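You operate a simulated robot arm through the tools that you are given. There is no shell and no other tool. Be economical: measure what you need, move in short steps, check, and stop when the job is done.

The job below is to be done with a simulated two-armed robot. You get a single attempt, and the scene is never put back.

JOB
Wind a closed ring on the 72 mm mandrel in the black holder with the roll brake at MEDIUM.
Fine: yellow slider as the white card says, blue lever HELD, orange lever ON; crank the handwheel back to its start after.
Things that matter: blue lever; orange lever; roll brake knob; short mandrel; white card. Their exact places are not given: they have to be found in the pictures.

The check looks at the end state, three seconds after you hand in, the way a careful person would. Anything else that was tipped, shoved, dropped, spilled or broken makes it a failure.

ROBOT AND FRAMES
Two 7-joint arms with fingered hands on one trunk, on a base that drives. Base frame: it is fixed to the floor where the robot stands at the start and does not move with it; the origin is under the middle of the robot, x ahead of it, y to its left, z up; the surface under the hand at the start is at about z = 970. Lengths are in mm, angles in degrees, forces in N, time in s.
The left shoulder is at the start at [77, 125, 1130], the right one opposite. With the tool pointing down near the work surface each hand reaches from about 440 to 820 mm from the robot's upright axis, wherever it stands, measured 20 degrees to its own side. Places, roughly: blue lever [300, 300, 900]; orange lever [300, 100, 900]; roll brake knob [600, 0, 1000]. Payload 3.6 kg a hand.
The TCP of each hand is the grasp point between the finger pads, 30 mm short of the fingertips. In the tool frame z runs along the fingers and y along their closing line. Largest opening 104 mm; the body of the gripper starts 35 mm behind the TCP. The gripper is a hand of 4 fingers: y runs from the thumb to the fingers, the wrist lies at [-15, -104, -178] in the tool frame, and closing takes about 1.5 s.
Orientation is that of the tool frame in the base frame, as a unit quaternion [w, x, y, z]. With the fingers straight down and the wrist toward the robot, the tool's x, y and z point along [0, 1, 0], [1, 0, 0] and [0, 0, -1] of the base frame.

CONTROLS
- The arms move only by the tool arm_command. It takes "left_plan", "right_plan" or both (then of equal length, played together; a hand with none holds still); each is a list of rows, each an object (a shift or turn left out is 0, a gripper value left out holds the last) with "dp": the shift along the base's x, y, z in mm, a list of three; "angular": the turn, a rotation vector about the base's x, y, z in degrees, a list of three. In form: [{"dp": [tx, ty, tz], "angular": [ax, ay, az]}, ...]. A call has 1 to 10 rows; each row shifts and turns the commanded pose from where the row before left it. "left_jaw" and "right_jaw" are, for a hand that has rows, the finger opening in mm, from 0 to 104, set as the call begins (left out, the last holds). Rows are played at 5 a second. More than 50 mm and 8.6 degrees between two rows, or a gripper value outside its range, and nothing of the call is played. Where a pose cannot be reached the arm comes as near as it can. A force on the tool above 40 N (or 10 N above the force at the start of the call, whichever is more), or a blocked arm, ends the call early, and 0.2 s more pass. The fingers move at their own pace (about 72 mm/s each) and stop on an object; they squeeze with about 28 N. The grip force told is the motor's: it shows also when the fingers shut on nothing. Time passes only in rows, and 0.2 s behind the last, so rows that do not move let the fingers close. It gives the time, the measured TCP pose, the force on the tool (base axes), the opening and the grip force at its end, in the units of the frame above (readings bear some noise), with the torque about the TCP (base axes, N m) and any sound that the robot's microphone picked up.
- Cameras (640 x 400 px; columns grow to the right, rows downward): "scene" is now at [197.1, 2, 1313.1]; the picture's right is [-0.08, -1.00, 0.00], its down [-0.21, 0.02, -0.98] and it looks along [0.98, -0.07, -0.21] (base axes); focal length 214 px, centre (320, 200). "left" rides on the left gripper at [-61, -92, -130] in its tool frame; the picture's right is [-0.81, -0.28, 0.52], its down [0.53, -0.71, 0.46] and it looks along [0.24, 0.65, 0.72] (tool axes); focal length 275 px, centre (320, 200). "right" rides on the right gripper at [61, -92, -130] in its tool frame; the picture's right is [-0.81, 0.27, -0.52], its down [-0.53, -0.71, 0.46] and it looks along [-0.24, 0.64, 0.72] (tool axes); focal length 275 px, centre (320, 200).
- snapshot(camera): a new picture of that camera. No time passes.
- lift_body(by): slides the trunk up (or, below 0, down) by that many mm; the arms and the scene camera ride with it, the base frame stays. It gives what a move gives, with no picture.
- steer(legs): drives the robot by 1 to 6 legs, each [ahead, left, turn to the left] in mm, mm and degrees, along the robot's own axes; the way and the turn of a leg run together, so that a leg with both is an arc; at most 1500 mm and 180 degrees a leg. The arms and the cameras ride along, it lands a little off, and it stops where it bumps. It gives what a move gives.
- hand_shape(shape, hand): the hand has 4 fingers and takes this shape, open, in about a second: jaw (thumb against the fingers, like two jaws); tri (thumb and two fingers); tip (a fingertip pinch); poke (one finger out to press); point (the index stretched); flat (the hand flat); cup (the hand cupped); fist (a fist). The gripper value then closes the fingers along that shape, each until it touches; the sizes above hold for jaw. It gives what a move gives, with no picture.
- head_to(pan, tilt): turns the head with the scene camera to pan (to the left, within 80 degrees either way) and tilt (down, from -29 to 69), counted from straight ahead of the robot. It gives what a move gives.
- pixel_to_xyz(camera, pixels): for up to 12 pixels [column, row] of the newest picture of that camera ("zoom" is the newest enlarged one), the place [x, y, z] in the base frame of the surface seen there, good to about 2 mm, but the place of the scene camera against the robot may be out by one fixed shift of up to 18 mm in any direction. No time passes.
- close_up(camera, box): a new picture of the part [left, top, right, bottom] of that camera's present view, enlarged. No time passes.
- close_job(): hands the job in; it is judged then, once.

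Keep the steps short. Do not move on a guess: measure, check each grasp and each placing, and mend mistakes. In all there are 80 turns and 58 pictures (those below and enlarged ones count). Leave the grippers open and the arms clear of the work at the hand-in unless told otherwise, and finish with a single line.

The tools are called after "Emit:" as name(argument=value, ...) on one line, values as JSON. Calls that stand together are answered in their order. arm_command: Moves the arms, as the interface text tells. Its arguments: {"type":"object","properties":{"left_plan":{"type":"array","items":{"type":"object","properties":{"dp":{"type":"array","items":{"type":"number"}},"angular":{"type":"array","items":{"type":"number"}}}}},"left_jaw":{"type":"number"},"right_plan":{"type":"array","items":{"type":"object","properties":{"dp":{"type":"array","items":{"type":"number"}},"angular":{"type":"array","items":{"type":"number"}}}}},"right_jaw":{"type":"number"}},"required":[]} The other tools are called the same way: lift_body (by) slides the trunk up or down; hand_shape (shape, hand) gives the hand a shape; steer (legs) drives the base; head_to (pan, tilt) turns the head that bears the scene camera; snapshot (camera) takes a picture; pixel_to_xyz (camera, pixels) gives the place of the surface under pixels of a picture; close_up (camera, box) takes an enlarged picture of a part of a camera's view; close_job () hands the job in.

At the start:

```text
time_s: 0.0
left_ee_pos: [382.6, 248.4, 1352.6]
left_tcp_rot: [0.0, 0.707, 0.708, 0.0]
left_wrist_force: [0.2, -0.6, -0.1]
left_torque: [0.05, -0.02, -0.03]
left_width: 103.9
left_finger_force: 0.1
left_shape: jaw
right_ee_pos: [338.5, -115.3, 1314.1]
right_tcp_rot: [-0.002, 0.707, 0.707, 0.001]
right_wrist_force: [38.6, -27.5, -10.3]
right_torque: [3.35, 4.59, 0.54]
right_width: 103.9
right_finger_force: 0.0
right_shape: jaw
trunk travel left (down, up): [-363.0, 173.0]
robot x, y, heading: [-1.2, 1.5, -0.1]
head pan, tilt: [-5.6, 51.2]
```

scene: 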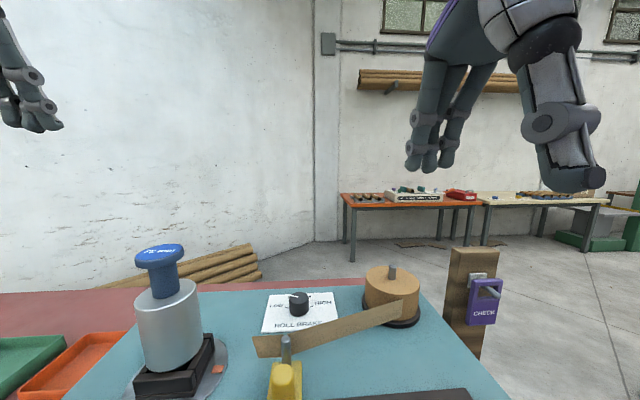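
right: 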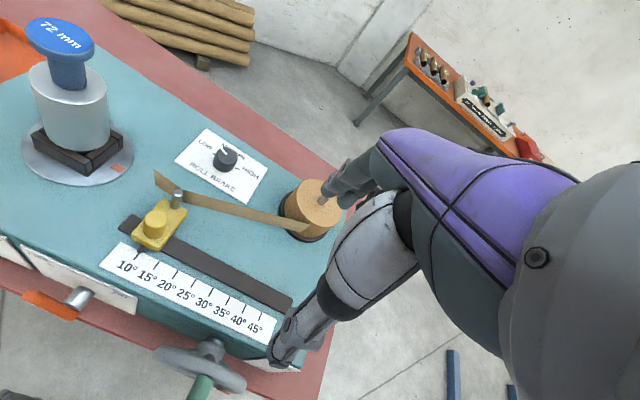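
left: 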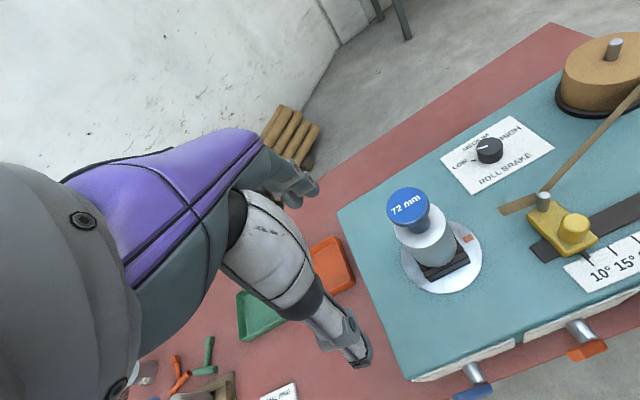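

I see the machine with the 72 mm mandrel already in a holder, the yellow slider on its scale and the brake knob. Next I tilt the head down to find the card, the levers and the handwheel.

Emit:
head_to(pan=0, tilt=69)

Emit:
snapshot(camera="scene")

Emit:
close_up(camera="left", box=[120, 300, 320, 400])

```text
time_s: 0.8
left_ee_pos: [383.2, 249.1, 1352.9]
left_tcp_rot: [-0.001, 0.706, 0.708, 0.0]
left_wrist_force: [1.0, 0.1, 0.3]
left_torque: [0.03, 0.03, -0.03]
left_width: 103.8
left_finger_force: 0.0
left_shape: jaw
right_ee_pos: [338.9, -116.2, 1312.4]
right_tcp_rot: [-0.004, 0.711, 0.703, 0.0]
right_wrist_force: [50.5, 16.2, 1.4]
right_torque: [-2.4, 7.62, -5.3]
right_width: 104.0
right_finger_force: 0.2
right_shape: jaw
trunk travel left (down, up): [-363.0, 173.0]
robot x, y, heading: [2.4, -4.1, -0.2]
head pan, tilt: [0.0, 68.8]
```

```text
54 pictures are left
```

scene: 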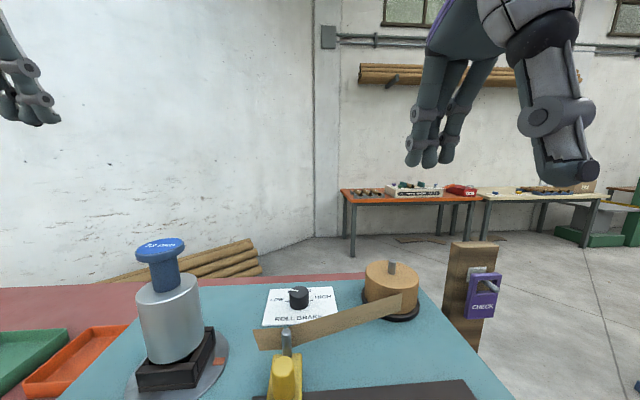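

```text
3.20 times, centred on (220, 350) of left
```

zoom: 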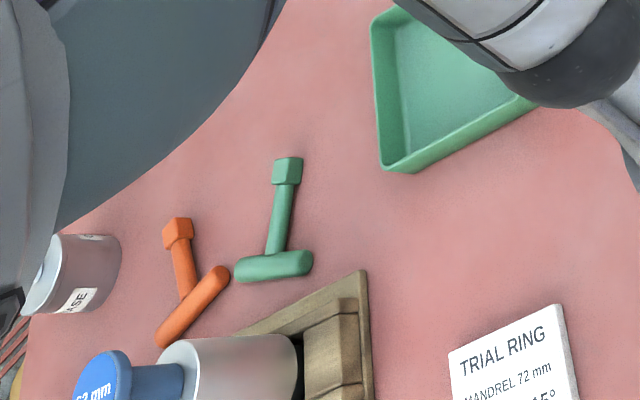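

The view hardly changed although the head says 69°, and the right wrist reads about 50 N, so the right arm may be touching the head. I move the right hand outward and a little ahead, then look again.

Emit:
arm_command(right_plan=[{"dp": [0, -15, 0]}, {"dp": [0, -20, 0]}, {"dp": [0, -25, 0]}, {"dp": [0, -25, 0]}, {"dp": [0, -25, 0]}, {"dp": [0, 0, 0]}])

Emit:
head_to(pan=0, tilt=60)

Emit:
snapshot(camera="scene")

```text
time_s: 2.2
left_ee_pos: [382.9, 249.9, 1353.0]
left_tcp_rot: [0.0, 0.707, 0.707, 0.0]
left_wrist_force: [0.7, 0.2, -0.3]
left_torque: [0.02, -0.04, -0.02]
left_width: 103.6
left_finger_force: 0.0
left_shape: jaw
right_ee_pos: [347.1, -224.4, 1302.5]
right_tcp_rot: [-0.002, 0.707, 0.707, 0.003]
right_wrist_force: [-0.4, -0.4, 0.6]
right_torque: [0.0, -0.01, 0.01]
right_width: 103.7
right_finger_force: 0.0
right_shape: jaw
right hand out of reach, approached as far as the arm can: row 2, 3, 4, 5
trunk travel left (down, up): [-363.0, 173.0]
robot x, y, heading: [-2.4, -1.7, 0.1]
head pan, tilt: [0.0, 68.8]
```

```text
time_s: 2.9
left_ee_pos: [383.1, 248.5, 1353.4]
left_tcp_rot: [0.0, 0.706, 0.708, 0.0]
left_wrist_force: [0.0, -0.3, -0.5]
left_torque: [-0.02, 0.0, 0.03]
left_width: 103.6
left_finger_force: 0.0
left_shape: jaw
right_ee_pos: [346.5, -224.5, 1301.1]
right_tcp_rot: [-0.002, 0.706, 0.708, 0.003]
right_wrist_force: [0.0, 0.4, 1.3]
right_torque: [0.0, -0.03, 0.02]
right_width: 103.8
right_finger_force: 0.0
right_shape: jaw
trunk travel left (down, up): [-363.0, 173.0]
robot x, y, heading: [2.3, -1.7, -0.1]
head pan, tilt: [0.0, 60.0]
```

```text
52 pictures are left
```

scene: 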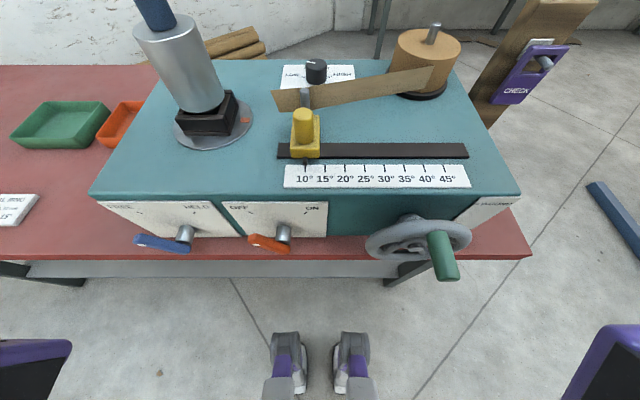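

The right arm is free now and the machine shows. Next I pan left to read the card and see the other mandrels.

Emit:
head_to(pan=50, tilt=58)

Emit:
snapshot(camera="scene")

```text
time_s: 4.1
left_ee_pos: [383.4, 249.1, 1353.8]
left_tcp_rot: [0.0, 0.706, 0.708, 0.0]
left_wrist_force: [-0.5, 0.2, -0.3]
left_torque: [0.03, -0.01, 0.0]
left_width: 103.8
left_finger_force: 0.0
left_shape: jaw
right_ee_pos: [346.6, -224.3, 1301.3]
right_tcp_rot: [-0.002, 0.707, 0.708, 0.001]
right_wrist_force: [-0.5, 0.0, -0.7]
right_torque: [0.0, 0.0, -0.02]
right_width: 104.0
right_finger_force: 0.0
right_shape: jaw
trunk travel left (down, up): [-363.0, 173.0]
robot x, y, heading: [-2.2, 0.7, 0.0]
head pan, tilt: [50.0, 58.0]
```

```text
51 pictures are left
```

scene: 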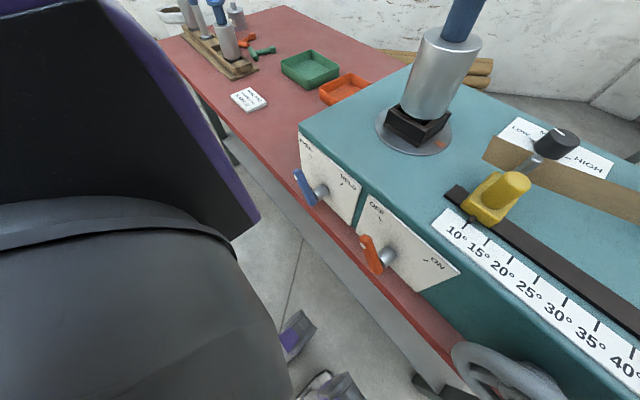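

Emit:
close_up(camera="scene", box=[150, 0, 310, 120])

Emit:
close_up(camera="scene", box=[225, 80, 275, 115])

Emit:
pixel_to_xyz(camera="scene", pixels=[[248, 98], [228, 60], [300, 175], [325, 195], [365, 240], [388, 262], [445, 62], [410, 125], [556, 140], [515, 183]])

```text
3.33 times, centred on (230, 60) of scene
```

zoom: 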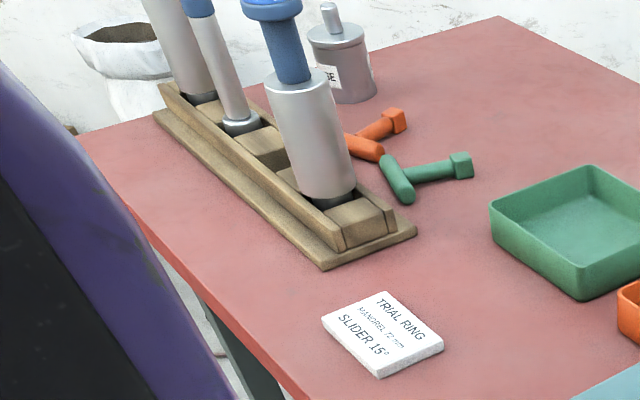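

```text
11.43 times, centred on (250, 98) of scene
```

zoom: 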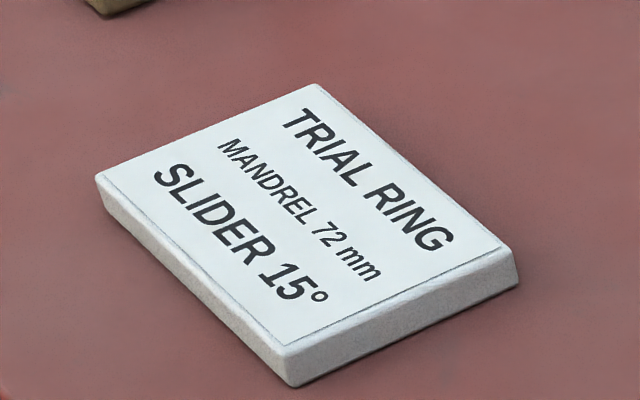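

```text
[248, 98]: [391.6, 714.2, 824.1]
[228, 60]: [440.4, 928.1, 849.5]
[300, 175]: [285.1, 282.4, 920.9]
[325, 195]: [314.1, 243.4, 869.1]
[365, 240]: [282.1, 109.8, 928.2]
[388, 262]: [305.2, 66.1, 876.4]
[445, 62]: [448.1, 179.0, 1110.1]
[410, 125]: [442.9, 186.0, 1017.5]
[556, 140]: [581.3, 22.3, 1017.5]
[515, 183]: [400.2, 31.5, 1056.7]
```

The card says mandrel 72 mm and slider 15°. Now I look closely at the machine: the lever legends, the scale, the knob and the handwheel.

Emit:
head_to(pan=0, tilt=60)

Emit:
close_up(camera="scene", box=[260, 40, 480, 190])

Emit:
close_up(camera="scene", box=[90, 190, 340, 290])

Emit:
close_up(camera="scene", box=[350, 180, 540, 290])

Emit:
close_up(camera="scene", box=[100, 0, 300, 160])

```text
time_s: 5.3
left_ee_pos: [381.3, 247.9, 1353.4]
left_tcp_rot: [0.001, 0.707, 0.707, 0.0]
left_wrist_force: [-1.1, -0.8, -0.5]
left_torque: [0.0, 0.01, -0.01]
left_width: 103.7
left_finger_force: 0.1
left_shape: jaw
right_ee_pos: [345.2, -224.3, 1302.6]
right_tcp_rot: [-0.001, 0.707, 0.707, 0.001]
right_wrist_force: [0.4, -0.8, -0.2]
right_torque: [0.0, 0.01, -0.01]
right_width: 103.8
right_finger_force: 0.0
right_shape: jaw
trunk travel left (down, up): [-363.0, 173.0]
robot x, y, heading: [0.3, -2.2, -0.1]
head pan, tilt: [0.0, 60.0]
```

```text
2.67 times, centred on (370, 115) of scene
```

zoom: 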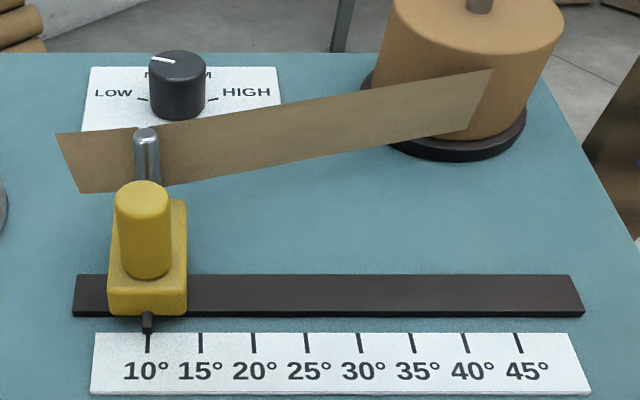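

```text
2.56 times, centred on (215, 240) of scene
```

zoom: 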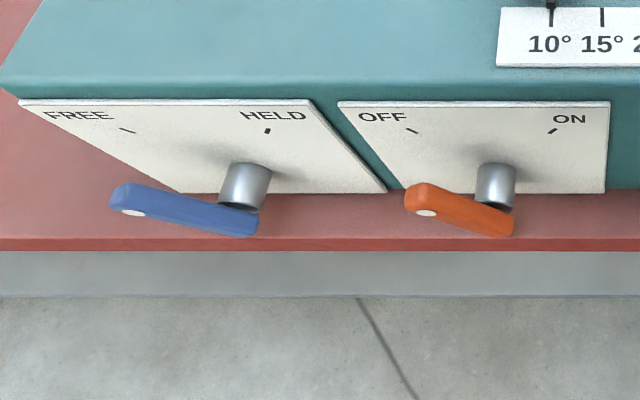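

```text
3.37 times, centred on (445, 235) of scene
```

zoom: 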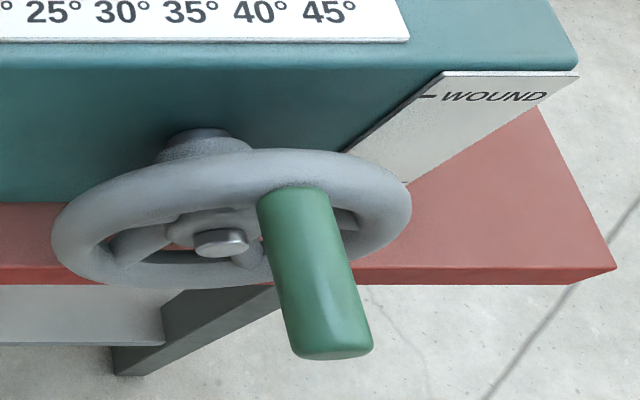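

```text
2.50 times, centred on (200, 80) of scene
```

zoom: 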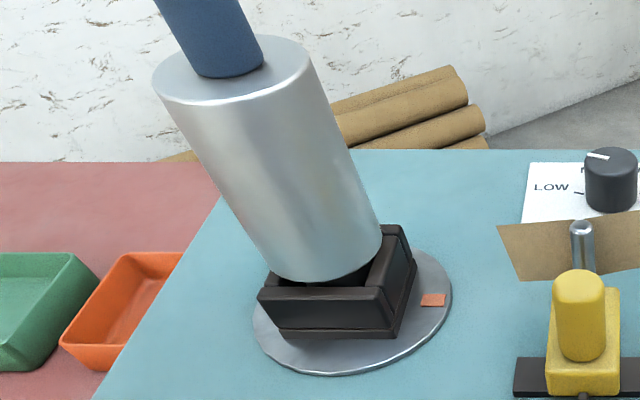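

Slider is at 10°, knob near LOW, blue lever to FREE, orange to OFF. I take a fresh scene picture and measure the parts.

Emit:
snapshot(camera="scene")

Emit:
pixel_to_xyz(camera="scene", pixels=[[415, 252], [437, 240], [449, 277], [375, 240], [305, 140], [305, 118], [316, 70], [316, 62], [305, 163], [325, 163], [345, 163], [443, 163]])

Emit:
pixel_to_xyz(camera="scene", pixels=[[140, 239], [185, 243], [185, 234], [252, 238], [285, 243], [285, 232], [138, 210], [195, 207], [240, 207], [312, 208], [490, 204], [474, 208]])

```text
44 pictures are left
```

scene: 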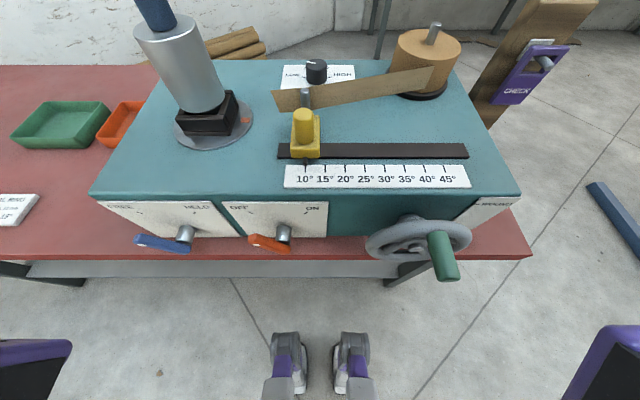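

```text
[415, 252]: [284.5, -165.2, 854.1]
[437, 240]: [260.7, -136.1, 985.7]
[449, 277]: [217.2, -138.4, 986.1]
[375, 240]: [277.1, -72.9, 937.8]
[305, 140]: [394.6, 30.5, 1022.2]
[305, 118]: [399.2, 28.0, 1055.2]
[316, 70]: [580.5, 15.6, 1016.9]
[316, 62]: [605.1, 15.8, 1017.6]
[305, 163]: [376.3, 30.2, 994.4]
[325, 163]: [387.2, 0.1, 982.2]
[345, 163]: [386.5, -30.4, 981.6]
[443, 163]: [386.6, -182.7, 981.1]
```

```text
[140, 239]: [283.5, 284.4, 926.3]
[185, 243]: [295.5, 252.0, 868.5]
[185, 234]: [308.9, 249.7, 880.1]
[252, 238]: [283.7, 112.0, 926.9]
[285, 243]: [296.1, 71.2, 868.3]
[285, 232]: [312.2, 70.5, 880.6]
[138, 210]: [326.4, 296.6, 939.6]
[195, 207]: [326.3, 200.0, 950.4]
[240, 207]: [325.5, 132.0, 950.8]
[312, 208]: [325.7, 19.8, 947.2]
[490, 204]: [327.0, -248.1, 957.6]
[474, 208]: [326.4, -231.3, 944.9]
```

Measured roughly: slider at y≈30, 15° mark at y≈0, knob around [592, 15, 1017], levers pivot at y≈250 and y≈70 (z≈880), wheel handle near [240, −137, 980]. These are too near for the hands, so I back the base up 150 mm and check against a wrist camera.

Emit:
steer(legs=[[-150, 0, 0]])

Emit:
snapshot(camera="right")

Emit:
snapshot(camera="left")

```text
time_s: 6.6
left_ee_pos: [232.4, 247.4, 1352.9]
left_tcp_rot: [0.001, 0.706, 0.708, 0.001]
left_wrist_force: [0.6, 0.2, 0.1]
left_torque: [0.0, -0.05, 0.02]
left_width: 103.7
left_finger_force: 0.0
left_shape: jaw
right_ee_pos: [195.0, -223.7, 1302.0]
right_tcp_rot: [-0.001, 0.707, 0.708, 0.002]
right_wrist_force: [0.8, 0.9, 0.7]
right_torque: [0.02, -0.01, -0.05]
right_width: 103.8
right_finger_force: 0.2
right_shape: jaw
trunk travel left (down, up): [-363.0, 173.0]
robot x, y, heading: [-152.5, -5.6, -0.2]
head pan, tilt: [0.0, 60.0]
```

```text
43 pictures are left
```

right: 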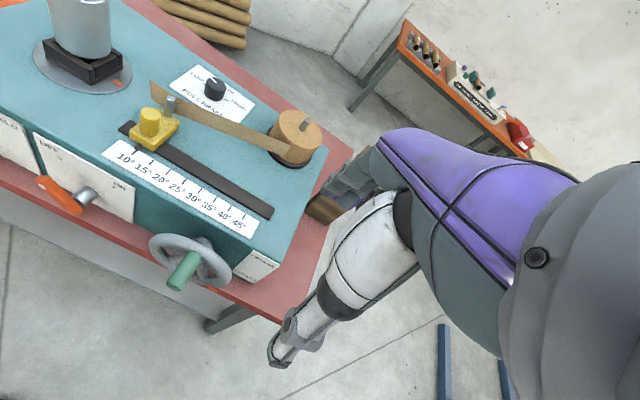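

```text
42 pictures are left
```

left: 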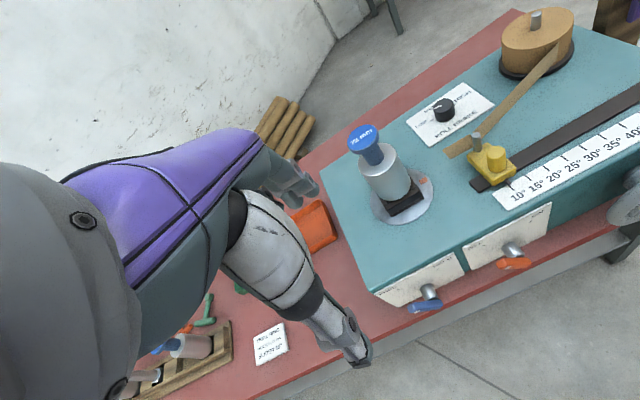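

I measure the same points in both wrist pictures to get the scene camera's shift.

Emit:
pixel_to_xyz(camera="right", pixels=[[150, 114], [150, 125], [134, 148], [216, 79], [215, 92], [105, 147], [254, 236], [185, 262], [172, 283], [190, 255], [165, 118], [152, 98]])

Emit:
pixel_to_xyz(camera="left", pixels=[[495, 152], [484, 172], [443, 103], [479, 133], [494, 195], [410, 305], [500, 263], [365, 135], [390, 185], [403, 203], [430, 295], [512, 253]])

Emit:
close_up(camera="right", box=[160, 60, 260, 122])

Emit:
close_up(camera="right", box=[120, 210, 300, 322])

```text
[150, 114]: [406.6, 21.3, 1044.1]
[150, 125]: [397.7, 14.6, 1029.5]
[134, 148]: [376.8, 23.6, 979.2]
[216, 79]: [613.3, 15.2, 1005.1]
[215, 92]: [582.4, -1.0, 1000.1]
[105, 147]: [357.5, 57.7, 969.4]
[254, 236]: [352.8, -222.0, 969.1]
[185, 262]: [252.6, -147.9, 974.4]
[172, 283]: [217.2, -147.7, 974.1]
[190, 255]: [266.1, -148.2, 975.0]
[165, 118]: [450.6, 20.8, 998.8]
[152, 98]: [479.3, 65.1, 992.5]
```

```text
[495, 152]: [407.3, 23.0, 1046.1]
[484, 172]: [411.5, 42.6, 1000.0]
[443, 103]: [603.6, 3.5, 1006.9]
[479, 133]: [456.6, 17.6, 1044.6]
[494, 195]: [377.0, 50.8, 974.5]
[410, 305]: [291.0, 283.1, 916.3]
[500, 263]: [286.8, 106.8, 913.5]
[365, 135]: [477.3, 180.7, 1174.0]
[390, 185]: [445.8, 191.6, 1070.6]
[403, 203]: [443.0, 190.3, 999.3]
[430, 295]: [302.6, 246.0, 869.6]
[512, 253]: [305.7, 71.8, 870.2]
```

```text
6.40 times, centred on (210, 91) of right
```

zoom: 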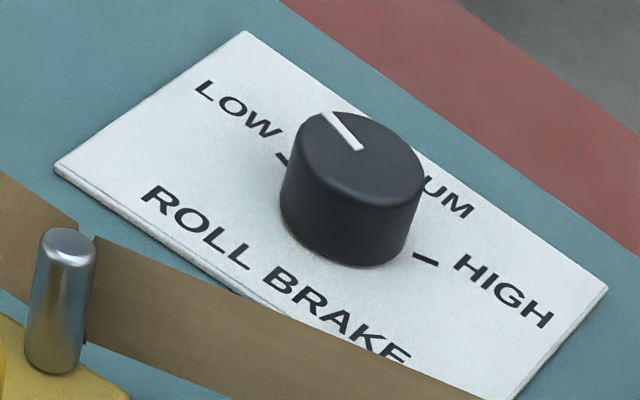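

```text
3.56 times, centred on (210, 266) of right
```

zoom: 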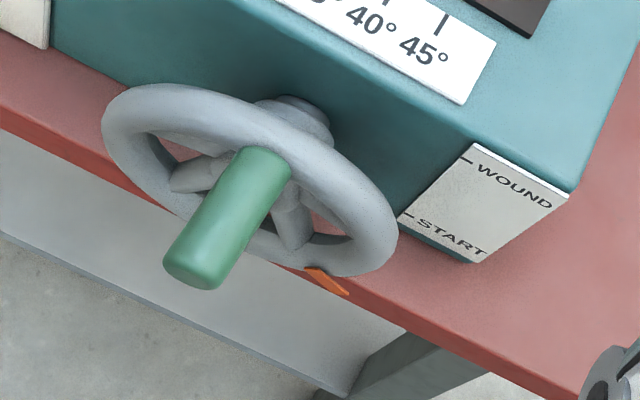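

The scene camera reads about +10 mm in y and +11 in z against the wrist cameras, so I trust the wrists. The wheel has an orange pointer with START and WOUND marks. I measure the knob centre, and the wheel in the newest enlargement.

Emit:
pixel_to_xyz(camera="right", pixels=[[215, 83], [211, 78], [223, 88], [207, 83], [224, 92], [170, 99], [255, 120], [206, 65], [250, 108]])

Emit:
pixel_to_xyz(camera="zoom", pixels=[[408, 217], [463, 157], [327, 280], [345, 291], [310, 268], [110, 130], [390, 240], [230, 90], [290, 125], [350, 275], [205, 175], [250, 170]])

```text
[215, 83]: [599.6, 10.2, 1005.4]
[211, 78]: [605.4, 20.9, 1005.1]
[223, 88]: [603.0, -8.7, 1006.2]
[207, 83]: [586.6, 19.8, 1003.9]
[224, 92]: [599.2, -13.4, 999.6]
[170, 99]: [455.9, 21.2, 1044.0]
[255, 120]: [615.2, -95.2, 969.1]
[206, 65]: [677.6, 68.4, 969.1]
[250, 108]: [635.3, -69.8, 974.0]
```

```text
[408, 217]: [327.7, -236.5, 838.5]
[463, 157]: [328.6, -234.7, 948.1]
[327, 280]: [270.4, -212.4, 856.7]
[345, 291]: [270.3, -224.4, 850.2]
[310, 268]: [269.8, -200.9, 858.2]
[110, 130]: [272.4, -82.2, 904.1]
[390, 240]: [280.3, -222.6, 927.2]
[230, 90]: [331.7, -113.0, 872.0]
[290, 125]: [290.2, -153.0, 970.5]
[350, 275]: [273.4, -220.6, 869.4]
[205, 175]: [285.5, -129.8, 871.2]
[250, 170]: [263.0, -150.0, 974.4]
```

Wheel centre is about y −148, z 893; pointer (−29°) sits at START and must go up ~62° to WOUND. The knob centre is about [599, 5, 1005], pointing at LOW. First the knob: I bring the right hand above it, yawed +32°.

Emit:
arm_command(right_plan=[{"dp": [40, 15, 0], "angular": [0, 0, 8]}, {"dp": [40, 20, 0], "angular": [0, 0, 8]}, {"dp": [40, 25, 0], "angular": [0, 0, 8]}, {"dp": [40, 25, 0], "angular": [0, 0, 8]}, {"dp": [42, 25, -10]}, {"dp": [42, 25, -20]}, {"dp": [40, 25, -30]}, {"dp": [40, 25, -30]}, {"dp": [40, 24, -30]}, {"dp": [40, 20, -32]}], right_jaw=80)

Emit:
snapshot(camera="right")

```text
refused: row 6 steps farther than a row can; nothing moved
```

```text
39 pictures are left
```

right: 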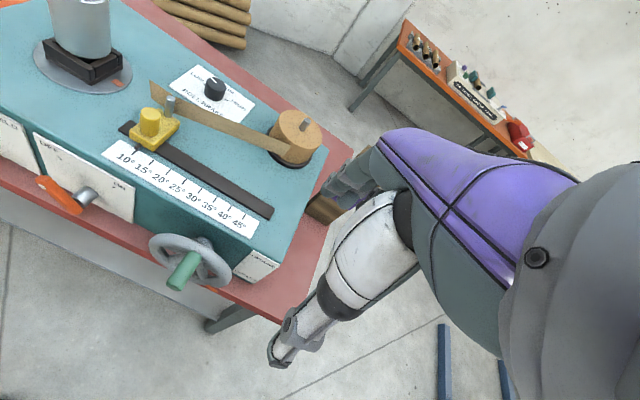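

A row was too long and nothing moved; I split it into shorter steps.

Emit:
arm_command(right_plan=[{"dp": [40, 22, 0], "angular": [0, 0, 8]}, {"dp": [40, 22, 0], "angular": [0, 0, 8]}, {"dp": [40, 22, 0], "angular": [0, 0, 8]}, {"dp": [40, 22, 0], "angular": [0, 0, 8]}, {"dp": [40, 23, -12]}, {"dp": [40, 23, -12]}, {"dp": [40, 23, -15]}, {"dp": [40, 23, -15]}, {"dp": [40, 23, -15]}, {"dp": [40, 24, -15]}], right_jaw=80)

Emit:
snapshot(camera="right")

```text
time_s: 8.8
left_ee_pos: [233.1, 249.2, 1351.7]
left_tcp_rot: [0.0, 0.708, 0.707, 0.0]
left_wrist_force: [1.1, 0.8, -0.7]
left_torque: [0.02, -0.03, -0.04]
left_width: 103.7
left_finger_force: 0.0
left_shape: jaw
right_ee_pos: [482.0, -68.8, 1242.8]
right_tcp_rot: [-0.003, 0.486, 0.874, 0.001]
right_wrist_force: [0.1, 0.4, -0.1]
right_torque: [-0.02, -0.02, 0.03]
right_width: 80.1
right_finger_force: 0.0
right_shape: jaw
right hand out of reach, approached as far as the arm can: row 7, 8, 9, 10
trunk travel left (down, up): [-363.0, 173.0]
robot x, y, heading: [-152.6, -2.3, -0.0]
head pan, tilt: [0.0, 60.0]
```

```text
38 pictures are left
```

right: 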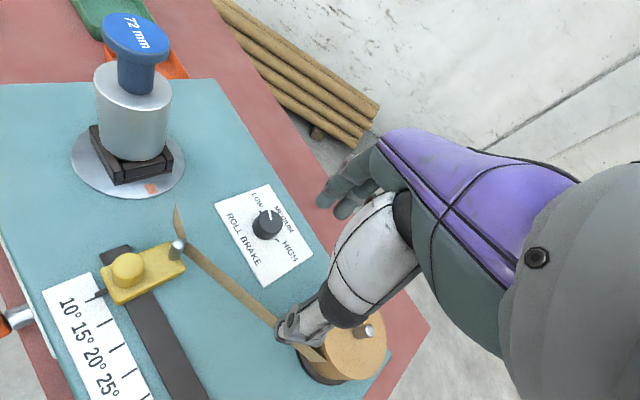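

The reach ran out at this height. I drop to about 1130 (still above everything below) and see where the hand goes.

Emit:
arm_command(right_plan=[{"dp": [0, 0, -30]}, {"dp": [0, 0, -30]}, {"dp": [0, 0, -28]}, {"dp": [0, 0, 0]}])

```text
time_s: 9.8
left_ee_pos: [232.2, 248.3, 1352.3]
left_tcp_rot: [0.001, 0.707, 0.708, 0.0]
left_wrist_force: [0.6, -0.2, -0.2]
left_torque: [0.01, 0.02, -0.01]
left_width: 103.2
left_finger_force: 0.1
left_shape: jaw
right_ee_pos: [480.1, -67.2, 1154.9]
right_tcp_rot: [-0.002, 0.485, 0.874, 0.003]
right_wrist_force: [0.9, -0.7, -0.1]
right_torque: [0.0, 0.0, 0.0]
right_width: 80.3
right_finger_force: 0.1
right_shape: jaw
trunk travel left (down, up): [-363.0, 173.0]
robot x, y, heading: [-150.8, -1.0, -0.0]
head pan, tilt: [0.0, 60.0]
```

The command starts from the measured pose. Now I go to above the knob, [599, 5, 1090].

Emit:
arm_command(right_plan=[{"dp": [30, 18, -8]}, {"dp": [30, 18, -8]}, {"dp": [30, 18, -10]}, {"dp": [29, 18, -10]}, {"dp": [0, 0, -20]}, {"dp": [0, 0, -9]}, {"dp": [0, 0, 0]}])

Emit:
snapshot(camera="right")

```text
time_s: 11.4
left_ee_pos: [233.3, 249.1, 1352.8]
left_tcp_rot: [0.0, 0.707, 0.707, 0.0]
left_wrist_force: [0.1, -0.2, 0.6]
left_torque: [-0.01, 0.0, -0.01]
left_width: 103.9
left_finger_force: 0.1
left_shape: jaw
right_ee_pos: [521.3, -44.2, 1114.8]
right_tcp_rot: [-0.003, 0.485, 0.875, 0.001]
right_wrist_force: [0.2, 0.0, 0.4]
right_torque: [-0.03, -0.01, 0.0]
right_width: 80.4
right_finger_force: 0.0
right_shape: jaw
right hand out of reach, approached as far as the arm can: row 2, 3, 4
trunk travel left (down, up): [-363.0, 173.0]
robot x, y, heading: [-153.1, -0.2, -0.0]
head pan, tilt: [0.0, 60.0]
```

```text
37 pictures are left
```

right: 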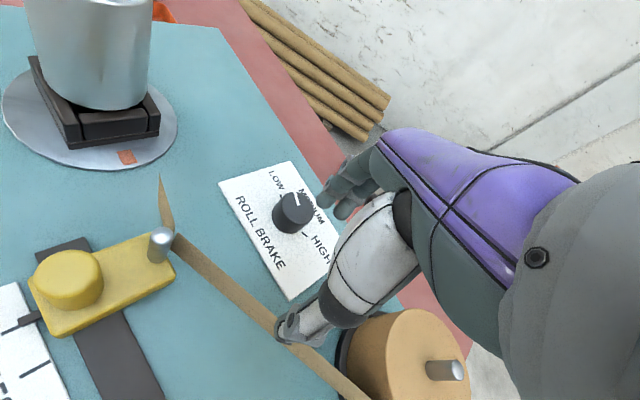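

Still short by 78 mm; I drive ahead 100 mm (fingertips at z 1085 clear all) and correct the hand above the knob.

Emit:
steer(legs=[[100, 0, 0]])

Emit:
arm_command(right_plan=[{"dp": [-11, 24, 0]}, {"dp": [-11, 25, -10]}, {"dp": [0, 0, -15]}, {"dp": [0, 0, 0]}])

Emit:
snapshot(camera="right")

```text
time_s: 12.6
left_ee_pos: [331.6, 249.5, 1351.7]
left_tcp_rot: [0.0, 0.707, 0.707, 0.0]
left_wrist_force: [-0.7, -1.1, 0.6]
left_torque: [0.01, -0.02, -0.01]
left_width: 103.6
left_finger_force: 0.0
left_shape: jaw
right_ee_pos: [621.7, -45.0, 1114.0]
right_tcp_rot: [-0.002, 0.484, 0.875, 0.001]
right_wrist_force: [0.1, -0.9, 0.5]
right_torque: [0.02, 0.0, -0.02]
right_width: 80.2
right_finger_force: 0.1
right_shape: jaw
trunk travel left (down, up): [-363.0, 173.0]
robot x, y, heading: [-51.2, 0.8, -0.0]
head pan, tilt: [0.0, 60.0]
```

```text
time_s: 13.6
left_ee_pos: [332.1, 248.7, 1353.6]
left_tcp_rot: [0.0, 0.707, 0.708, -0.001]
left_wrist_force: [-0.3, 0.4, -0.2]
left_torque: [-0.02, -0.02, -0.04]
left_width: 103.7
left_finger_force: 0.0
left_shape: jaw
right_ee_pos: [600.2, 7.3, 1089.8]
right_tcp_rot: [-0.002, 0.485, 0.874, 0.001]
right_wrist_force: [-0.6, 0.5, -0.4]
right_torque: [0.01, 0.02, 0.02]
right_width: 80.2
right_finger_force: 0.1
right_shape: jaw
trunk travel left (down, up): [-363.0, 173.0]
robot x, y, heading: [-52.0, -0.8, 0.0]
head pan, tilt: [0.0, 60.0]
```

```text
36 pictures are left
```

right: 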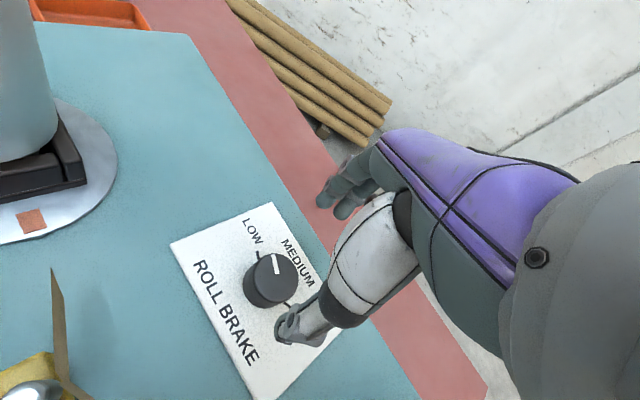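

I measure the knob top from here for a better centre and pointer direction.

Emit:
pixel_to_xyz(camera="right", pixels=[[270, 275], [275, 256], [279, 273], [245, 280], [298, 268], [265, 288], [250, 268], [260, 253], [290, 303], [200, 262], [240, 345], [262, 215]])

Emit:
close_up(camera="right", box=[200, 220, 340, 310])

```text
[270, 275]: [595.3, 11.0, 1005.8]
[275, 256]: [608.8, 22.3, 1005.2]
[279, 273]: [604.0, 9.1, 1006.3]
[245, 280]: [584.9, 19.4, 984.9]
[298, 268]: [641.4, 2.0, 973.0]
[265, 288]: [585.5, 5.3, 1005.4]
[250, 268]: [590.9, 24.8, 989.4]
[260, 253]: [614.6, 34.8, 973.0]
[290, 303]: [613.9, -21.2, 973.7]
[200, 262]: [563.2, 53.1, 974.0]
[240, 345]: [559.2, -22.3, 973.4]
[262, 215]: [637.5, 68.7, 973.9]
```

```text
4.44 times, centred on (270, 265) of right
```

zoom: 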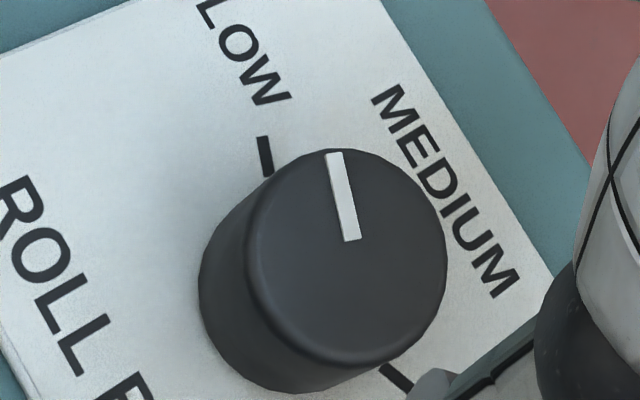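

The LOW and HIGH marks are at ±63° about the centre [600, 7], pointer at LOW, MEDIUM straight ahead. The hand is centred, so I go down 80 mm.

Emit:
arm_command(right_plan=[{"dp": [0, 0, -20]}, {"dp": [0, 0, -20]}, {"dp": [0, 0, -20]}, {"dp": [0, 0, -19]}, {"dp": [0, 0, 0]}])

Emit:
snapshot(camera="right")

```text
time_s: 14.8
left_ee_pos: [331.2, 247.9, 1352.9]
left_tcp_rot: [-0.001, 0.707, 0.707, 0.001]
left_wrist_force: [0.4, 0.3, -0.2]
left_torque: [0.01, -0.05, 0.01]
left_width: 103.6
left_finger_force: 0.1
left_shape: jaw
right_ee_pos: [599.1, 5.4, 1010.9]
right_tcp_rot: [-0.003, 0.484, 0.875, 0.002]
right_wrist_force: [-0.5, 0.2, -0.1]
right_torque: [0.0, -0.02, 0.04]
right_width: 80.0
right_finger_force: 0.1
right_shape: jaw
trunk travel left (down, up): [-363.0, 173.0]
robot x, y, heading: [-47.8, -2.3, 0.2]
head pan, tilt: [0.0, 60.0]
```

```text
34 pictures are left
```

right: 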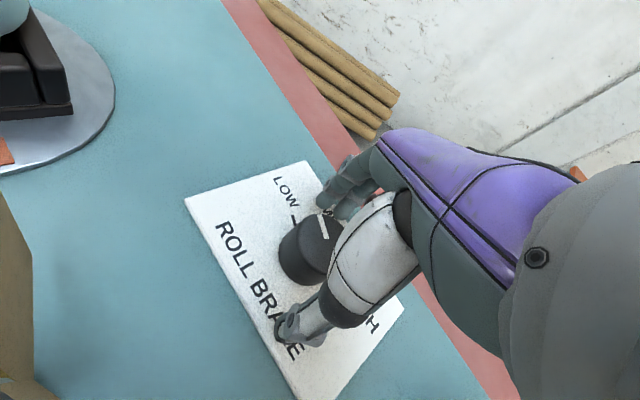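

The knob lies between thumb and fingers. I close on it.

Emit:
arm_command(right_plan=[{"dp": [0, 0, 0]}, {"dp": [0, 0, 0]}, {"dp": [0, 0, 0]}, {"dp": [0, 0, 0]}, {"dp": [0, 0, 0]}, {"dp": [0, 0, 0]}, {"dp": [0, 0, 0]}, {"dp": [0, 0, 0]}], right_jaw=0)

Emit:
arm_command(right_plan=[{"angular": [0, 0, -8]}, {"angular": [0, 0, -8]}, {"angular": [0, 0, -8]}, {"angular": [0, 0, -8]}, {"angular": [0, 0, -8]}, {"angular": [0, 0, -8]}, {"angular": [0, 0, -8]}, {"angular": [0, 0, -5]}, {"dp": [0, 0, 0]}])

Emit:
snapshot(camera="right")

```text
time_s: 16.6
left_ee_pos: [333.2, 247.8, 1353.1]
left_tcp_rot: [0.001, 0.707, 0.707, 0.001]
left_wrist_force: [0.1, -0.6, -0.1]
left_torque: [-0.02, -0.01, 0.03]
left_width: 103.6
left_finger_force: 0.1
left_shape: jaw
right_ee_pos: [599.0, 4.5, 1011.4]
right_tcp_rot: [-0.002, 0.484, 0.875, 0.002]
right_wrist_force: [-3.7, -1.3, -2.7]
right_torque: [-0.02, 0.1, 0.01]
right_width: 34.0
right_finger_force: 27.9
right_shape: jaw
trunk travel left (down, up): [-363.0, 173.0]
robot x, y, heading: [-54.3, 0.4, 0.0]
head pan, tilt: [0.0, 60.0]
```

```text
time_s: 18.6
left_ee_pos: [331.0, 249.9, 1352.7]
left_tcp_rot: [0.001, 0.707, 0.707, 0.0]
left_wrist_force: [0.4, -0.4, 0.0]
left_torque: [-0.01, 0.01, -0.01]
left_width: 103.7
left_finger_force: 0.0
left_shape: jaw
right_ee_pos: [599.1, 7.5, 1012.2]
right_tcp_rot: [0.0, 0.861, 0.509, 0.001]
right_wrist_force: [-7.9, 8.5, -2.9]
right_torque: [0.21, 0.22, -0.01]
right_width: 32.8
right_finger_force: 28.0
right_shape: jaw
trunk travel left (down, up): [-363.0, 173.0]
robot x, y, heading: [-52.7, 0.5, -0.0]
head pan, tilt: [0.0, 60.0]
```

```text
33 pictures are left
```

right: 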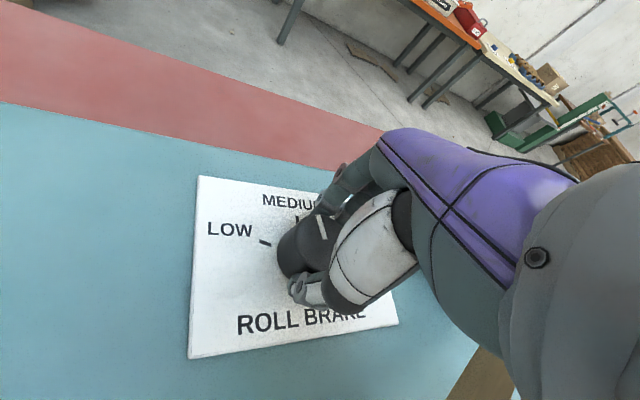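

The knob turned with the hand. I open, rise straight up, and read it.

Emit:
arm_command(right_plan=[{"dp": [0, 0, 0]}, {"dp": [0, 0, 0]}, {"dp": [0, 0, 0]}, {"dp": [0, 0, 0]}, {"dp": [0, 0, 15]}, {"dp": [0, 0, 25]}, {"dp": [0, 0, 40]}, {"dp": [0, 0, 0]}], right_jaw=80)

Emit:
close_up(camera="right", box=[180, 180, 340, 280])

```text
time_s: 20.4
left_ee_pos: [332.2, 248.5, 1353.5]
left_tcp_rot: [0.0, 0.707, 0.707, 0.0]
left_wrist_force: [-0.5, -0.1, 0.7]
left_torque: [-0.03, 0.01, 0.02]
left_width: 103.8
left_finger_force: 0.1
left_shape: jaw
right_ee_pos: [599.8, 4.7, 1088.8]
right_tcp_rot: [-0.001, 0.861, 0.508, 0.002]
right_wrist_force: [0.5, -0.1, -1.0]
right_torque: [0.02, 0.05, -0.01]
right_width: 79.8
right_finger_force: 0.1
right_shape: jaw
trunk travel left (down, up): [-363.0, 173.0]
robot x, y, heading: [-48.8, 0.1, -0.1]
head pan, tilt: [0.0, 60.0]
```

```text
4.00 times, centred on (260, 230) of right
```

zoom: 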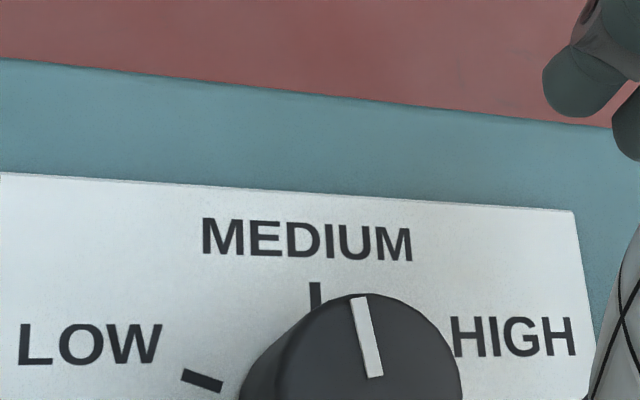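

I measure the pointer's and mark's directions.

Emit:
pixel_to_xyz(camera="zoom", pixels=[[361, 302], [373, 373], [316, 285], [317, 303], [30, 358], [570, 355]])

```text
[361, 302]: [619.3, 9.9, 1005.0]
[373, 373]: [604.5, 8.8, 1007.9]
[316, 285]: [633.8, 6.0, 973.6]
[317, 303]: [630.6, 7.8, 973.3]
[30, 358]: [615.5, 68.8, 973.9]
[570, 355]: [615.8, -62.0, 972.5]
```

The pointer is about 5–6° short of MEDIUM on the LOW side. I go back down, grip and turn 6° more.

Emit:
arm_command(right_plan=[{"dp": [0, 2, -25]}, {"dp": [0, 0, -25]}, {"dp": [0, 0, -20]}, {"dp": [0, 0, -8]}, {"dp": [0, 0, 0]}])

Emit:
arm_command(right_plan=[{"dp": [0, 0, 0]}, {"dp": [0, 0, 0]}, {"dp": [0, 0, 0]}, {"dp": [0, 0, 0]}, {"dp": [0, 0, 0]}, {"dp": [0, 0, 0]}, {"dp": [0, 0, 0]}, {"angular": [0, 0, -6]}, {"dp": [0, 0, 0]}, {"dp": [0, 0, 0]}], right_jaw=0)

Emit:
arm_command(right_plan=[{"dp": [0, 0, 0]}, {"dp": [0, 0, 0]}, {"dp": [0, 0, 0]}, {"dp": [0, 0, 0]}, {"dp": [0, 0, 15]}, {"dp": [0, 0, 25]}, {"dp": [0, 0, 40]}, {"dp": [0, 0, 0]}], right_jaw=80)

Emit:
close_up(camera="right", box=[180, 200, 340, 300])

```text
time_s: 21.6
left_ee_pos: [332.1, 248.4, 1353.1]
left_tcp_rot: [0.0, 0.707, 0.707, 0.0]
left_wrist_force: [0.1, 0.8, -0.2]
left_torque: [0.01, 0.0, 0.03]
left_width: 103.8
left_finger_force: 0.0
left_shape: jaw
right_ee_pos: [599.3, 7.3, 1010.7]
right_tcp_rot: [-0.001, 0.861, 0.509, 0.003]
right_wrist_force: [0.4, -0.4, -0.3]
right_torque: [-0.03, 0.01, -0.04]
right_width: 79.8
right_finger_force: 0.1
right_shape: jaw
trunk travel left (down, up): [-363.0, 173.0]
robot x, y, heading: [-53.7, -0.2, 0.2]
head pan, tilt: [0.0, 60.0]
```

```text
time_s: 23.8
left_ee_pos: [331.9, 248.3, 1352.8]
left_tcp_rot: [0.001, 0.707, 0.707, -0.001]
left_wrist_force: [-0.1, 0.8, -1.2]
left_torque: [0.01, -0.02, 0.01]
left_width: 104.0
left_finger_force: 0.0
left_shape: jaw
right_ee_pos: [599.2, 7.9, 1012.2]
right_tcp_rot: [-0.002, 0.886, 0.463, 0.002]
right_wrist_force: [-2.6, 2.3, -2.9]
right_torque: [0.02, 0.05, 0.07]
right_width: 33.6
right_finger_force: 28.0
right_shape: jaw
trunk travel left (down, up): [-363.0, 173.0]
robot x, y, heading: [-48.3, 2.8, -0.1]
head pan, tilt: [0.0, 60.0]
```

```text
time_s: 25.6
left_ee_pos: [332.4, 248.2, 1352.2]
left_tcp_rot: [0.0, 0.707, 0.707, 0.0]
left_wrist_force: [0.6, 0.2, 0.4]
left_torque: [-0.02, -0.02, -0.03]
left_width: 103.8
left_finger_force: 0.1
left_shape: jaw
right_ee_pos: [599.4, 6.0, 1093.2]
right_tcp_rot: [-0.001, 0.887, 0.462, 0.003]
right_wrist_force: [0.6, -0.1, -0.1]
right_torque: [-0.01, 0.02, -0.01]
right_width: 79.7
right_finger_force: 0.0
right_shape: jaw
trunk travel left (down, up): [-363.0, 173.0]
robot x, y, heading: [-53.8, 0.5, 0.0]
head pan, tilt: [0.0, 60.0]
```

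```text
4.00 times, centred on (260, 250) of right
```

zoom: 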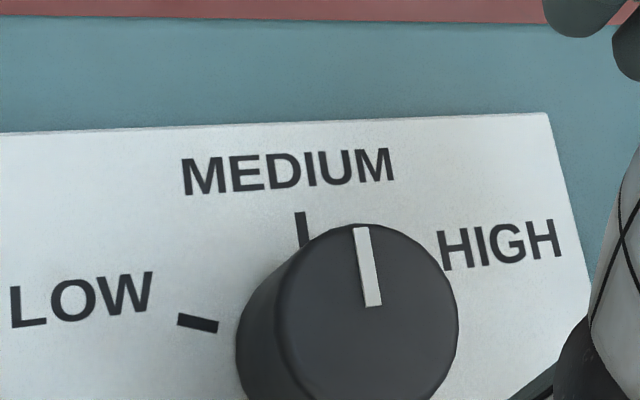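

The pointer is now parallel to the MEDIUM mark. Next the slider: I raise the hand, back up 130 mm, and look at slider and scale.

Emit:
arm_command(right_plan=[{"dp": [0, 0, 25]}, {"dp": [0, 0, 25]}])

Emit:
steer(legs=[[-130, 0, 0]])

Emit:
arm_command(right_plan=[{"dp": [-35, 8, 0]}, {"dp": [-30, 8, -20]}, {"dp": [0, 0, -10]}, {"dp": [0, 0, 0]}], right_jaw=60)

Emit:
snapshot(camera="right")

```text
time_s: 26.2
left_ee_pos: [331.7, 248.9, 1353.9]
left_tcp_rot: [0.0, 0.707, 0.707, 0.001]
left_wrist_force: [-0.4, 0.1, 0.6]
left_torque: [-0.01, 0.03, -0.02]
left_width: 103.6
left_finger_force: 0.2
left_shape: jaw
right_ee_pos: [598.2, 5.7, 1141.2]
right_tcp_rot: [-0.001, 0.887, 0.461, 0.001]
right_wrist_force: [-0.5, -0.3, 0.4]
right_torque: [-0.04, 0.0, 0.0]
right_width: 79.7
right_finger_force: 0.1
right_shape: jaw
trunk travel left (down, up): [-363.0, 173.0]
robot x, y, heading: [-47.1, -0.4, 0.0]
head pan, tilt: [0.0, 60.0]
```

```text
time_s: 27.5
left_ee_pos: [200.9, 248.2, 1353.5]
left_tcp_rot: [0.001, 0.706, 0.708, 0.0]
left_wrist_force: [1.0, 0.3, 0.1]
left_torque: [-0.01, -0.04, -0.01]
left_width: 103.7
left_finger_force: 0.0
left_shape: jaw
right_ee_pos: [467.8, 6.5, 1142.5]
right_tcp_rot: [-0.001, 0.886, 0.464, 0.002]
right_wrist_force: [-0.8, 0.1, -0.1]
right_torque: [0.04, 0.01, -0.02]
right_width: 79.7
right_finger_force: 0.0
right_shape: jaw
trunk travel left (down, up): [-363.0, 173.0]
robot x, y, heading: [-184.5, 0.2, 0.4]
head pan, tilt: [0.0, 60.0]
```

```text
time_s: 28.5
left_ee_pos: [200.6, 250.0, 1352.7]
left_tcp_rot: [0.001, 0.705, 0.709, 0.0]
left_wrist_force: [0.3, 0.0, -0.3]
left_torque: [-0.01, 0.02, 0.03]
left_width: 103.6
left_finger_force: 0.1
left_shape: jaw
right_ee_pos: [402.9, 22.8, 1112.4]
right_tcp_rot: [-0.002, 0.886, 0.463, 0.002]
right_wrist_force: [0.0, 0.1, 0.5]
right_torque: [0.01, 0.0, 0.01]
right_width: 60.3
right_finger_force: 0.0
right_shape: jaw
trunk travel left (down, up): [-363.0, 173.0]
robot x, y, heading: [-181.1, 6.0, 0.2]
head pan, tilt: [0.0, 60.0]
```

```text
30 pictures are left
```

right: 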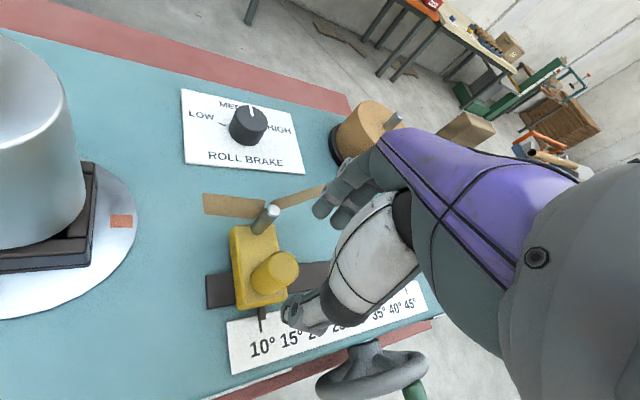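

I measure the slider's cap, its pointer and the scale marks here.

Emit:
close_up(camera="right", box=[200, 200, 360, 370])

Emit:
pixel_to_xyz(camera="right", pixels=[[276, 268], [296, 262], [262, 275], [270, 287], [286, 252], [267, 208], [238, 265], [258, 295], [263, 318], [262, 333], [262, 336]])

```text
2.35 times, centred on (280, 285) of right
```

zoom: 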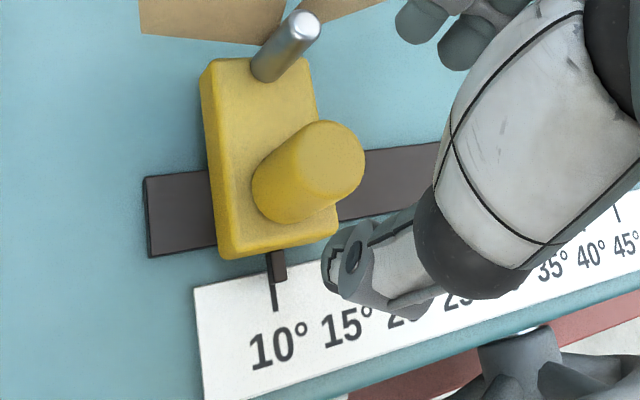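

```text
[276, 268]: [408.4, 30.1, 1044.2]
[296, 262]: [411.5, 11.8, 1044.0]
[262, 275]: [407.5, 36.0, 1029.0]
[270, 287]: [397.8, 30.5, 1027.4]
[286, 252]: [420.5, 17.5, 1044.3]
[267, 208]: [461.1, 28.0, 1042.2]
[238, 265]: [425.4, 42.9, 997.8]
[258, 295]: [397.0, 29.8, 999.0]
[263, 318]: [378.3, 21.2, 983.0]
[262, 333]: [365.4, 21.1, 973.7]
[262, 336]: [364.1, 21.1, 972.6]
```

Slider centre is about [407, 21], pointer exactly at the 10° mark, y 21.1; 15° is then at y ≈ −9.2. I square the hand (yaw 0), set a 48 mm opening so the fingers fit between cap and pin, and check from above.

Emit:
arm_command(right_plan=[{"angular": [0, 0, 7]}, {"angular": [0, 0, 7]}, {"angular": [0, 0, 7]}, {"angular": [0, 0, 7]}, {"angular": [0, 0, 7]}, {"dp": [1, -2, -20]}, {"dp": [0, 0, 0]}], right_jaw=50)

Emit:
snapshot(camera="right")

```text
time_s: 30.1
left_ee_pos: [201.1, 248.5, 1352.8]
left_tcp_rot: [0.0, 0.706, 0.708, 0.0]
left_wrist_force: [-0.3, 0.7, 0.0]
left_torque: [0.01, 0.01, -0.02]
left_width: 103.7
left_finger_force: 0.0
left_shape: jaw
right_ee_pos: [404.1, 21.1, 1090.9]
right_tcp_rot: [-0.003, 0.706, 0.708, 0.002]
right_wrist_force: [-1.1, 0.2, 0.2]
right_torque: [-0.03, -0.01, 0.01]
right_width: 50.0
right_finger_force: 0.1
right_shape: jaw
trunk travel left (down, up): [-363.0, 173.0]
robot x, y, heading: [-183.7, 0.5, 0.2]
head pan, tilt: [0.0, 60.0]
```

```text
28 pictures are left
```

right: 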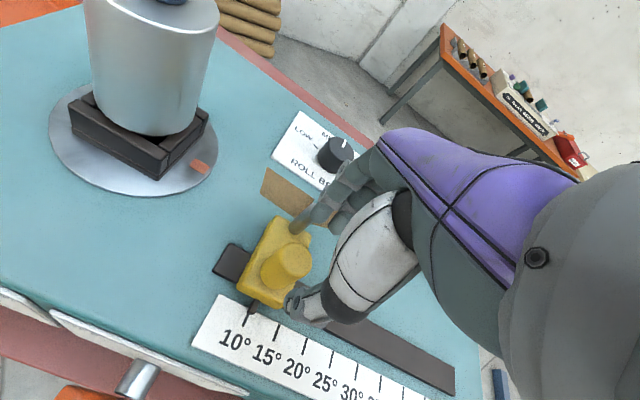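

The hand is centred over the cap. I go down slowly 42 mm.

Emit:
arm_command(right_plan=[{"dp": [-1, 0, -10]}, {"dp": [0, 0, -10]}, {"dp": [0, 0, -10]}, {"dp": [0, 0, -12]}, {"dp": [0, 0, 0]}])

Emit:
close_up(camera="right", box=[220, 180, 380, 300])

```text
time_s: 31.3
left_ee_pos: [201.2, 249.2, 1352.6]
left_tcp_rot: [0.0, 0.706, 0.709, 0.0]
left_wrist_force: [-0.3, -0.8, 0.8]
left_torque: [0.0, 0.0, -0.02]
left_width: 103.8
left_finger_force: 0.1
left_shape: jaw
right_ee_pos: [402.4, 20.3, 1048.7]
right_tcp_rot: [-0.001, 0.706, 0.709, 0.003]
right_wrist_force: [0.4, 0.3, -0.3]
right_torque: [0.01, -0.03, 0.01]
right_width: 50.6
right_finger_force: 0.1
right_shape: jaw
trunk travel left (down, up): [-363.0, 173.0]
robot x, y, heading: [-178.6, -1.1, -0.2]
head pan, tilt: [0.0, 60.0]
```

```text
3.33 times, centred on (300, 240) of right
```

zoom: 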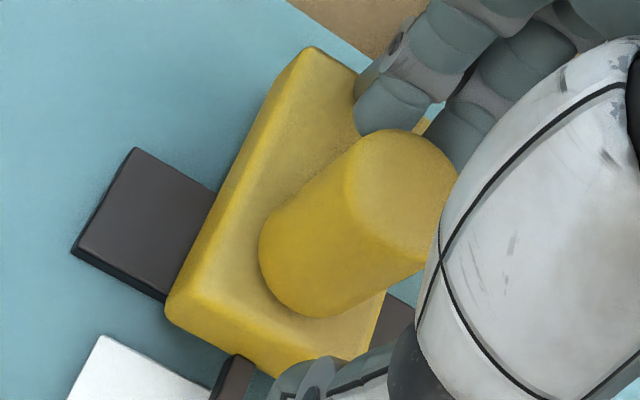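

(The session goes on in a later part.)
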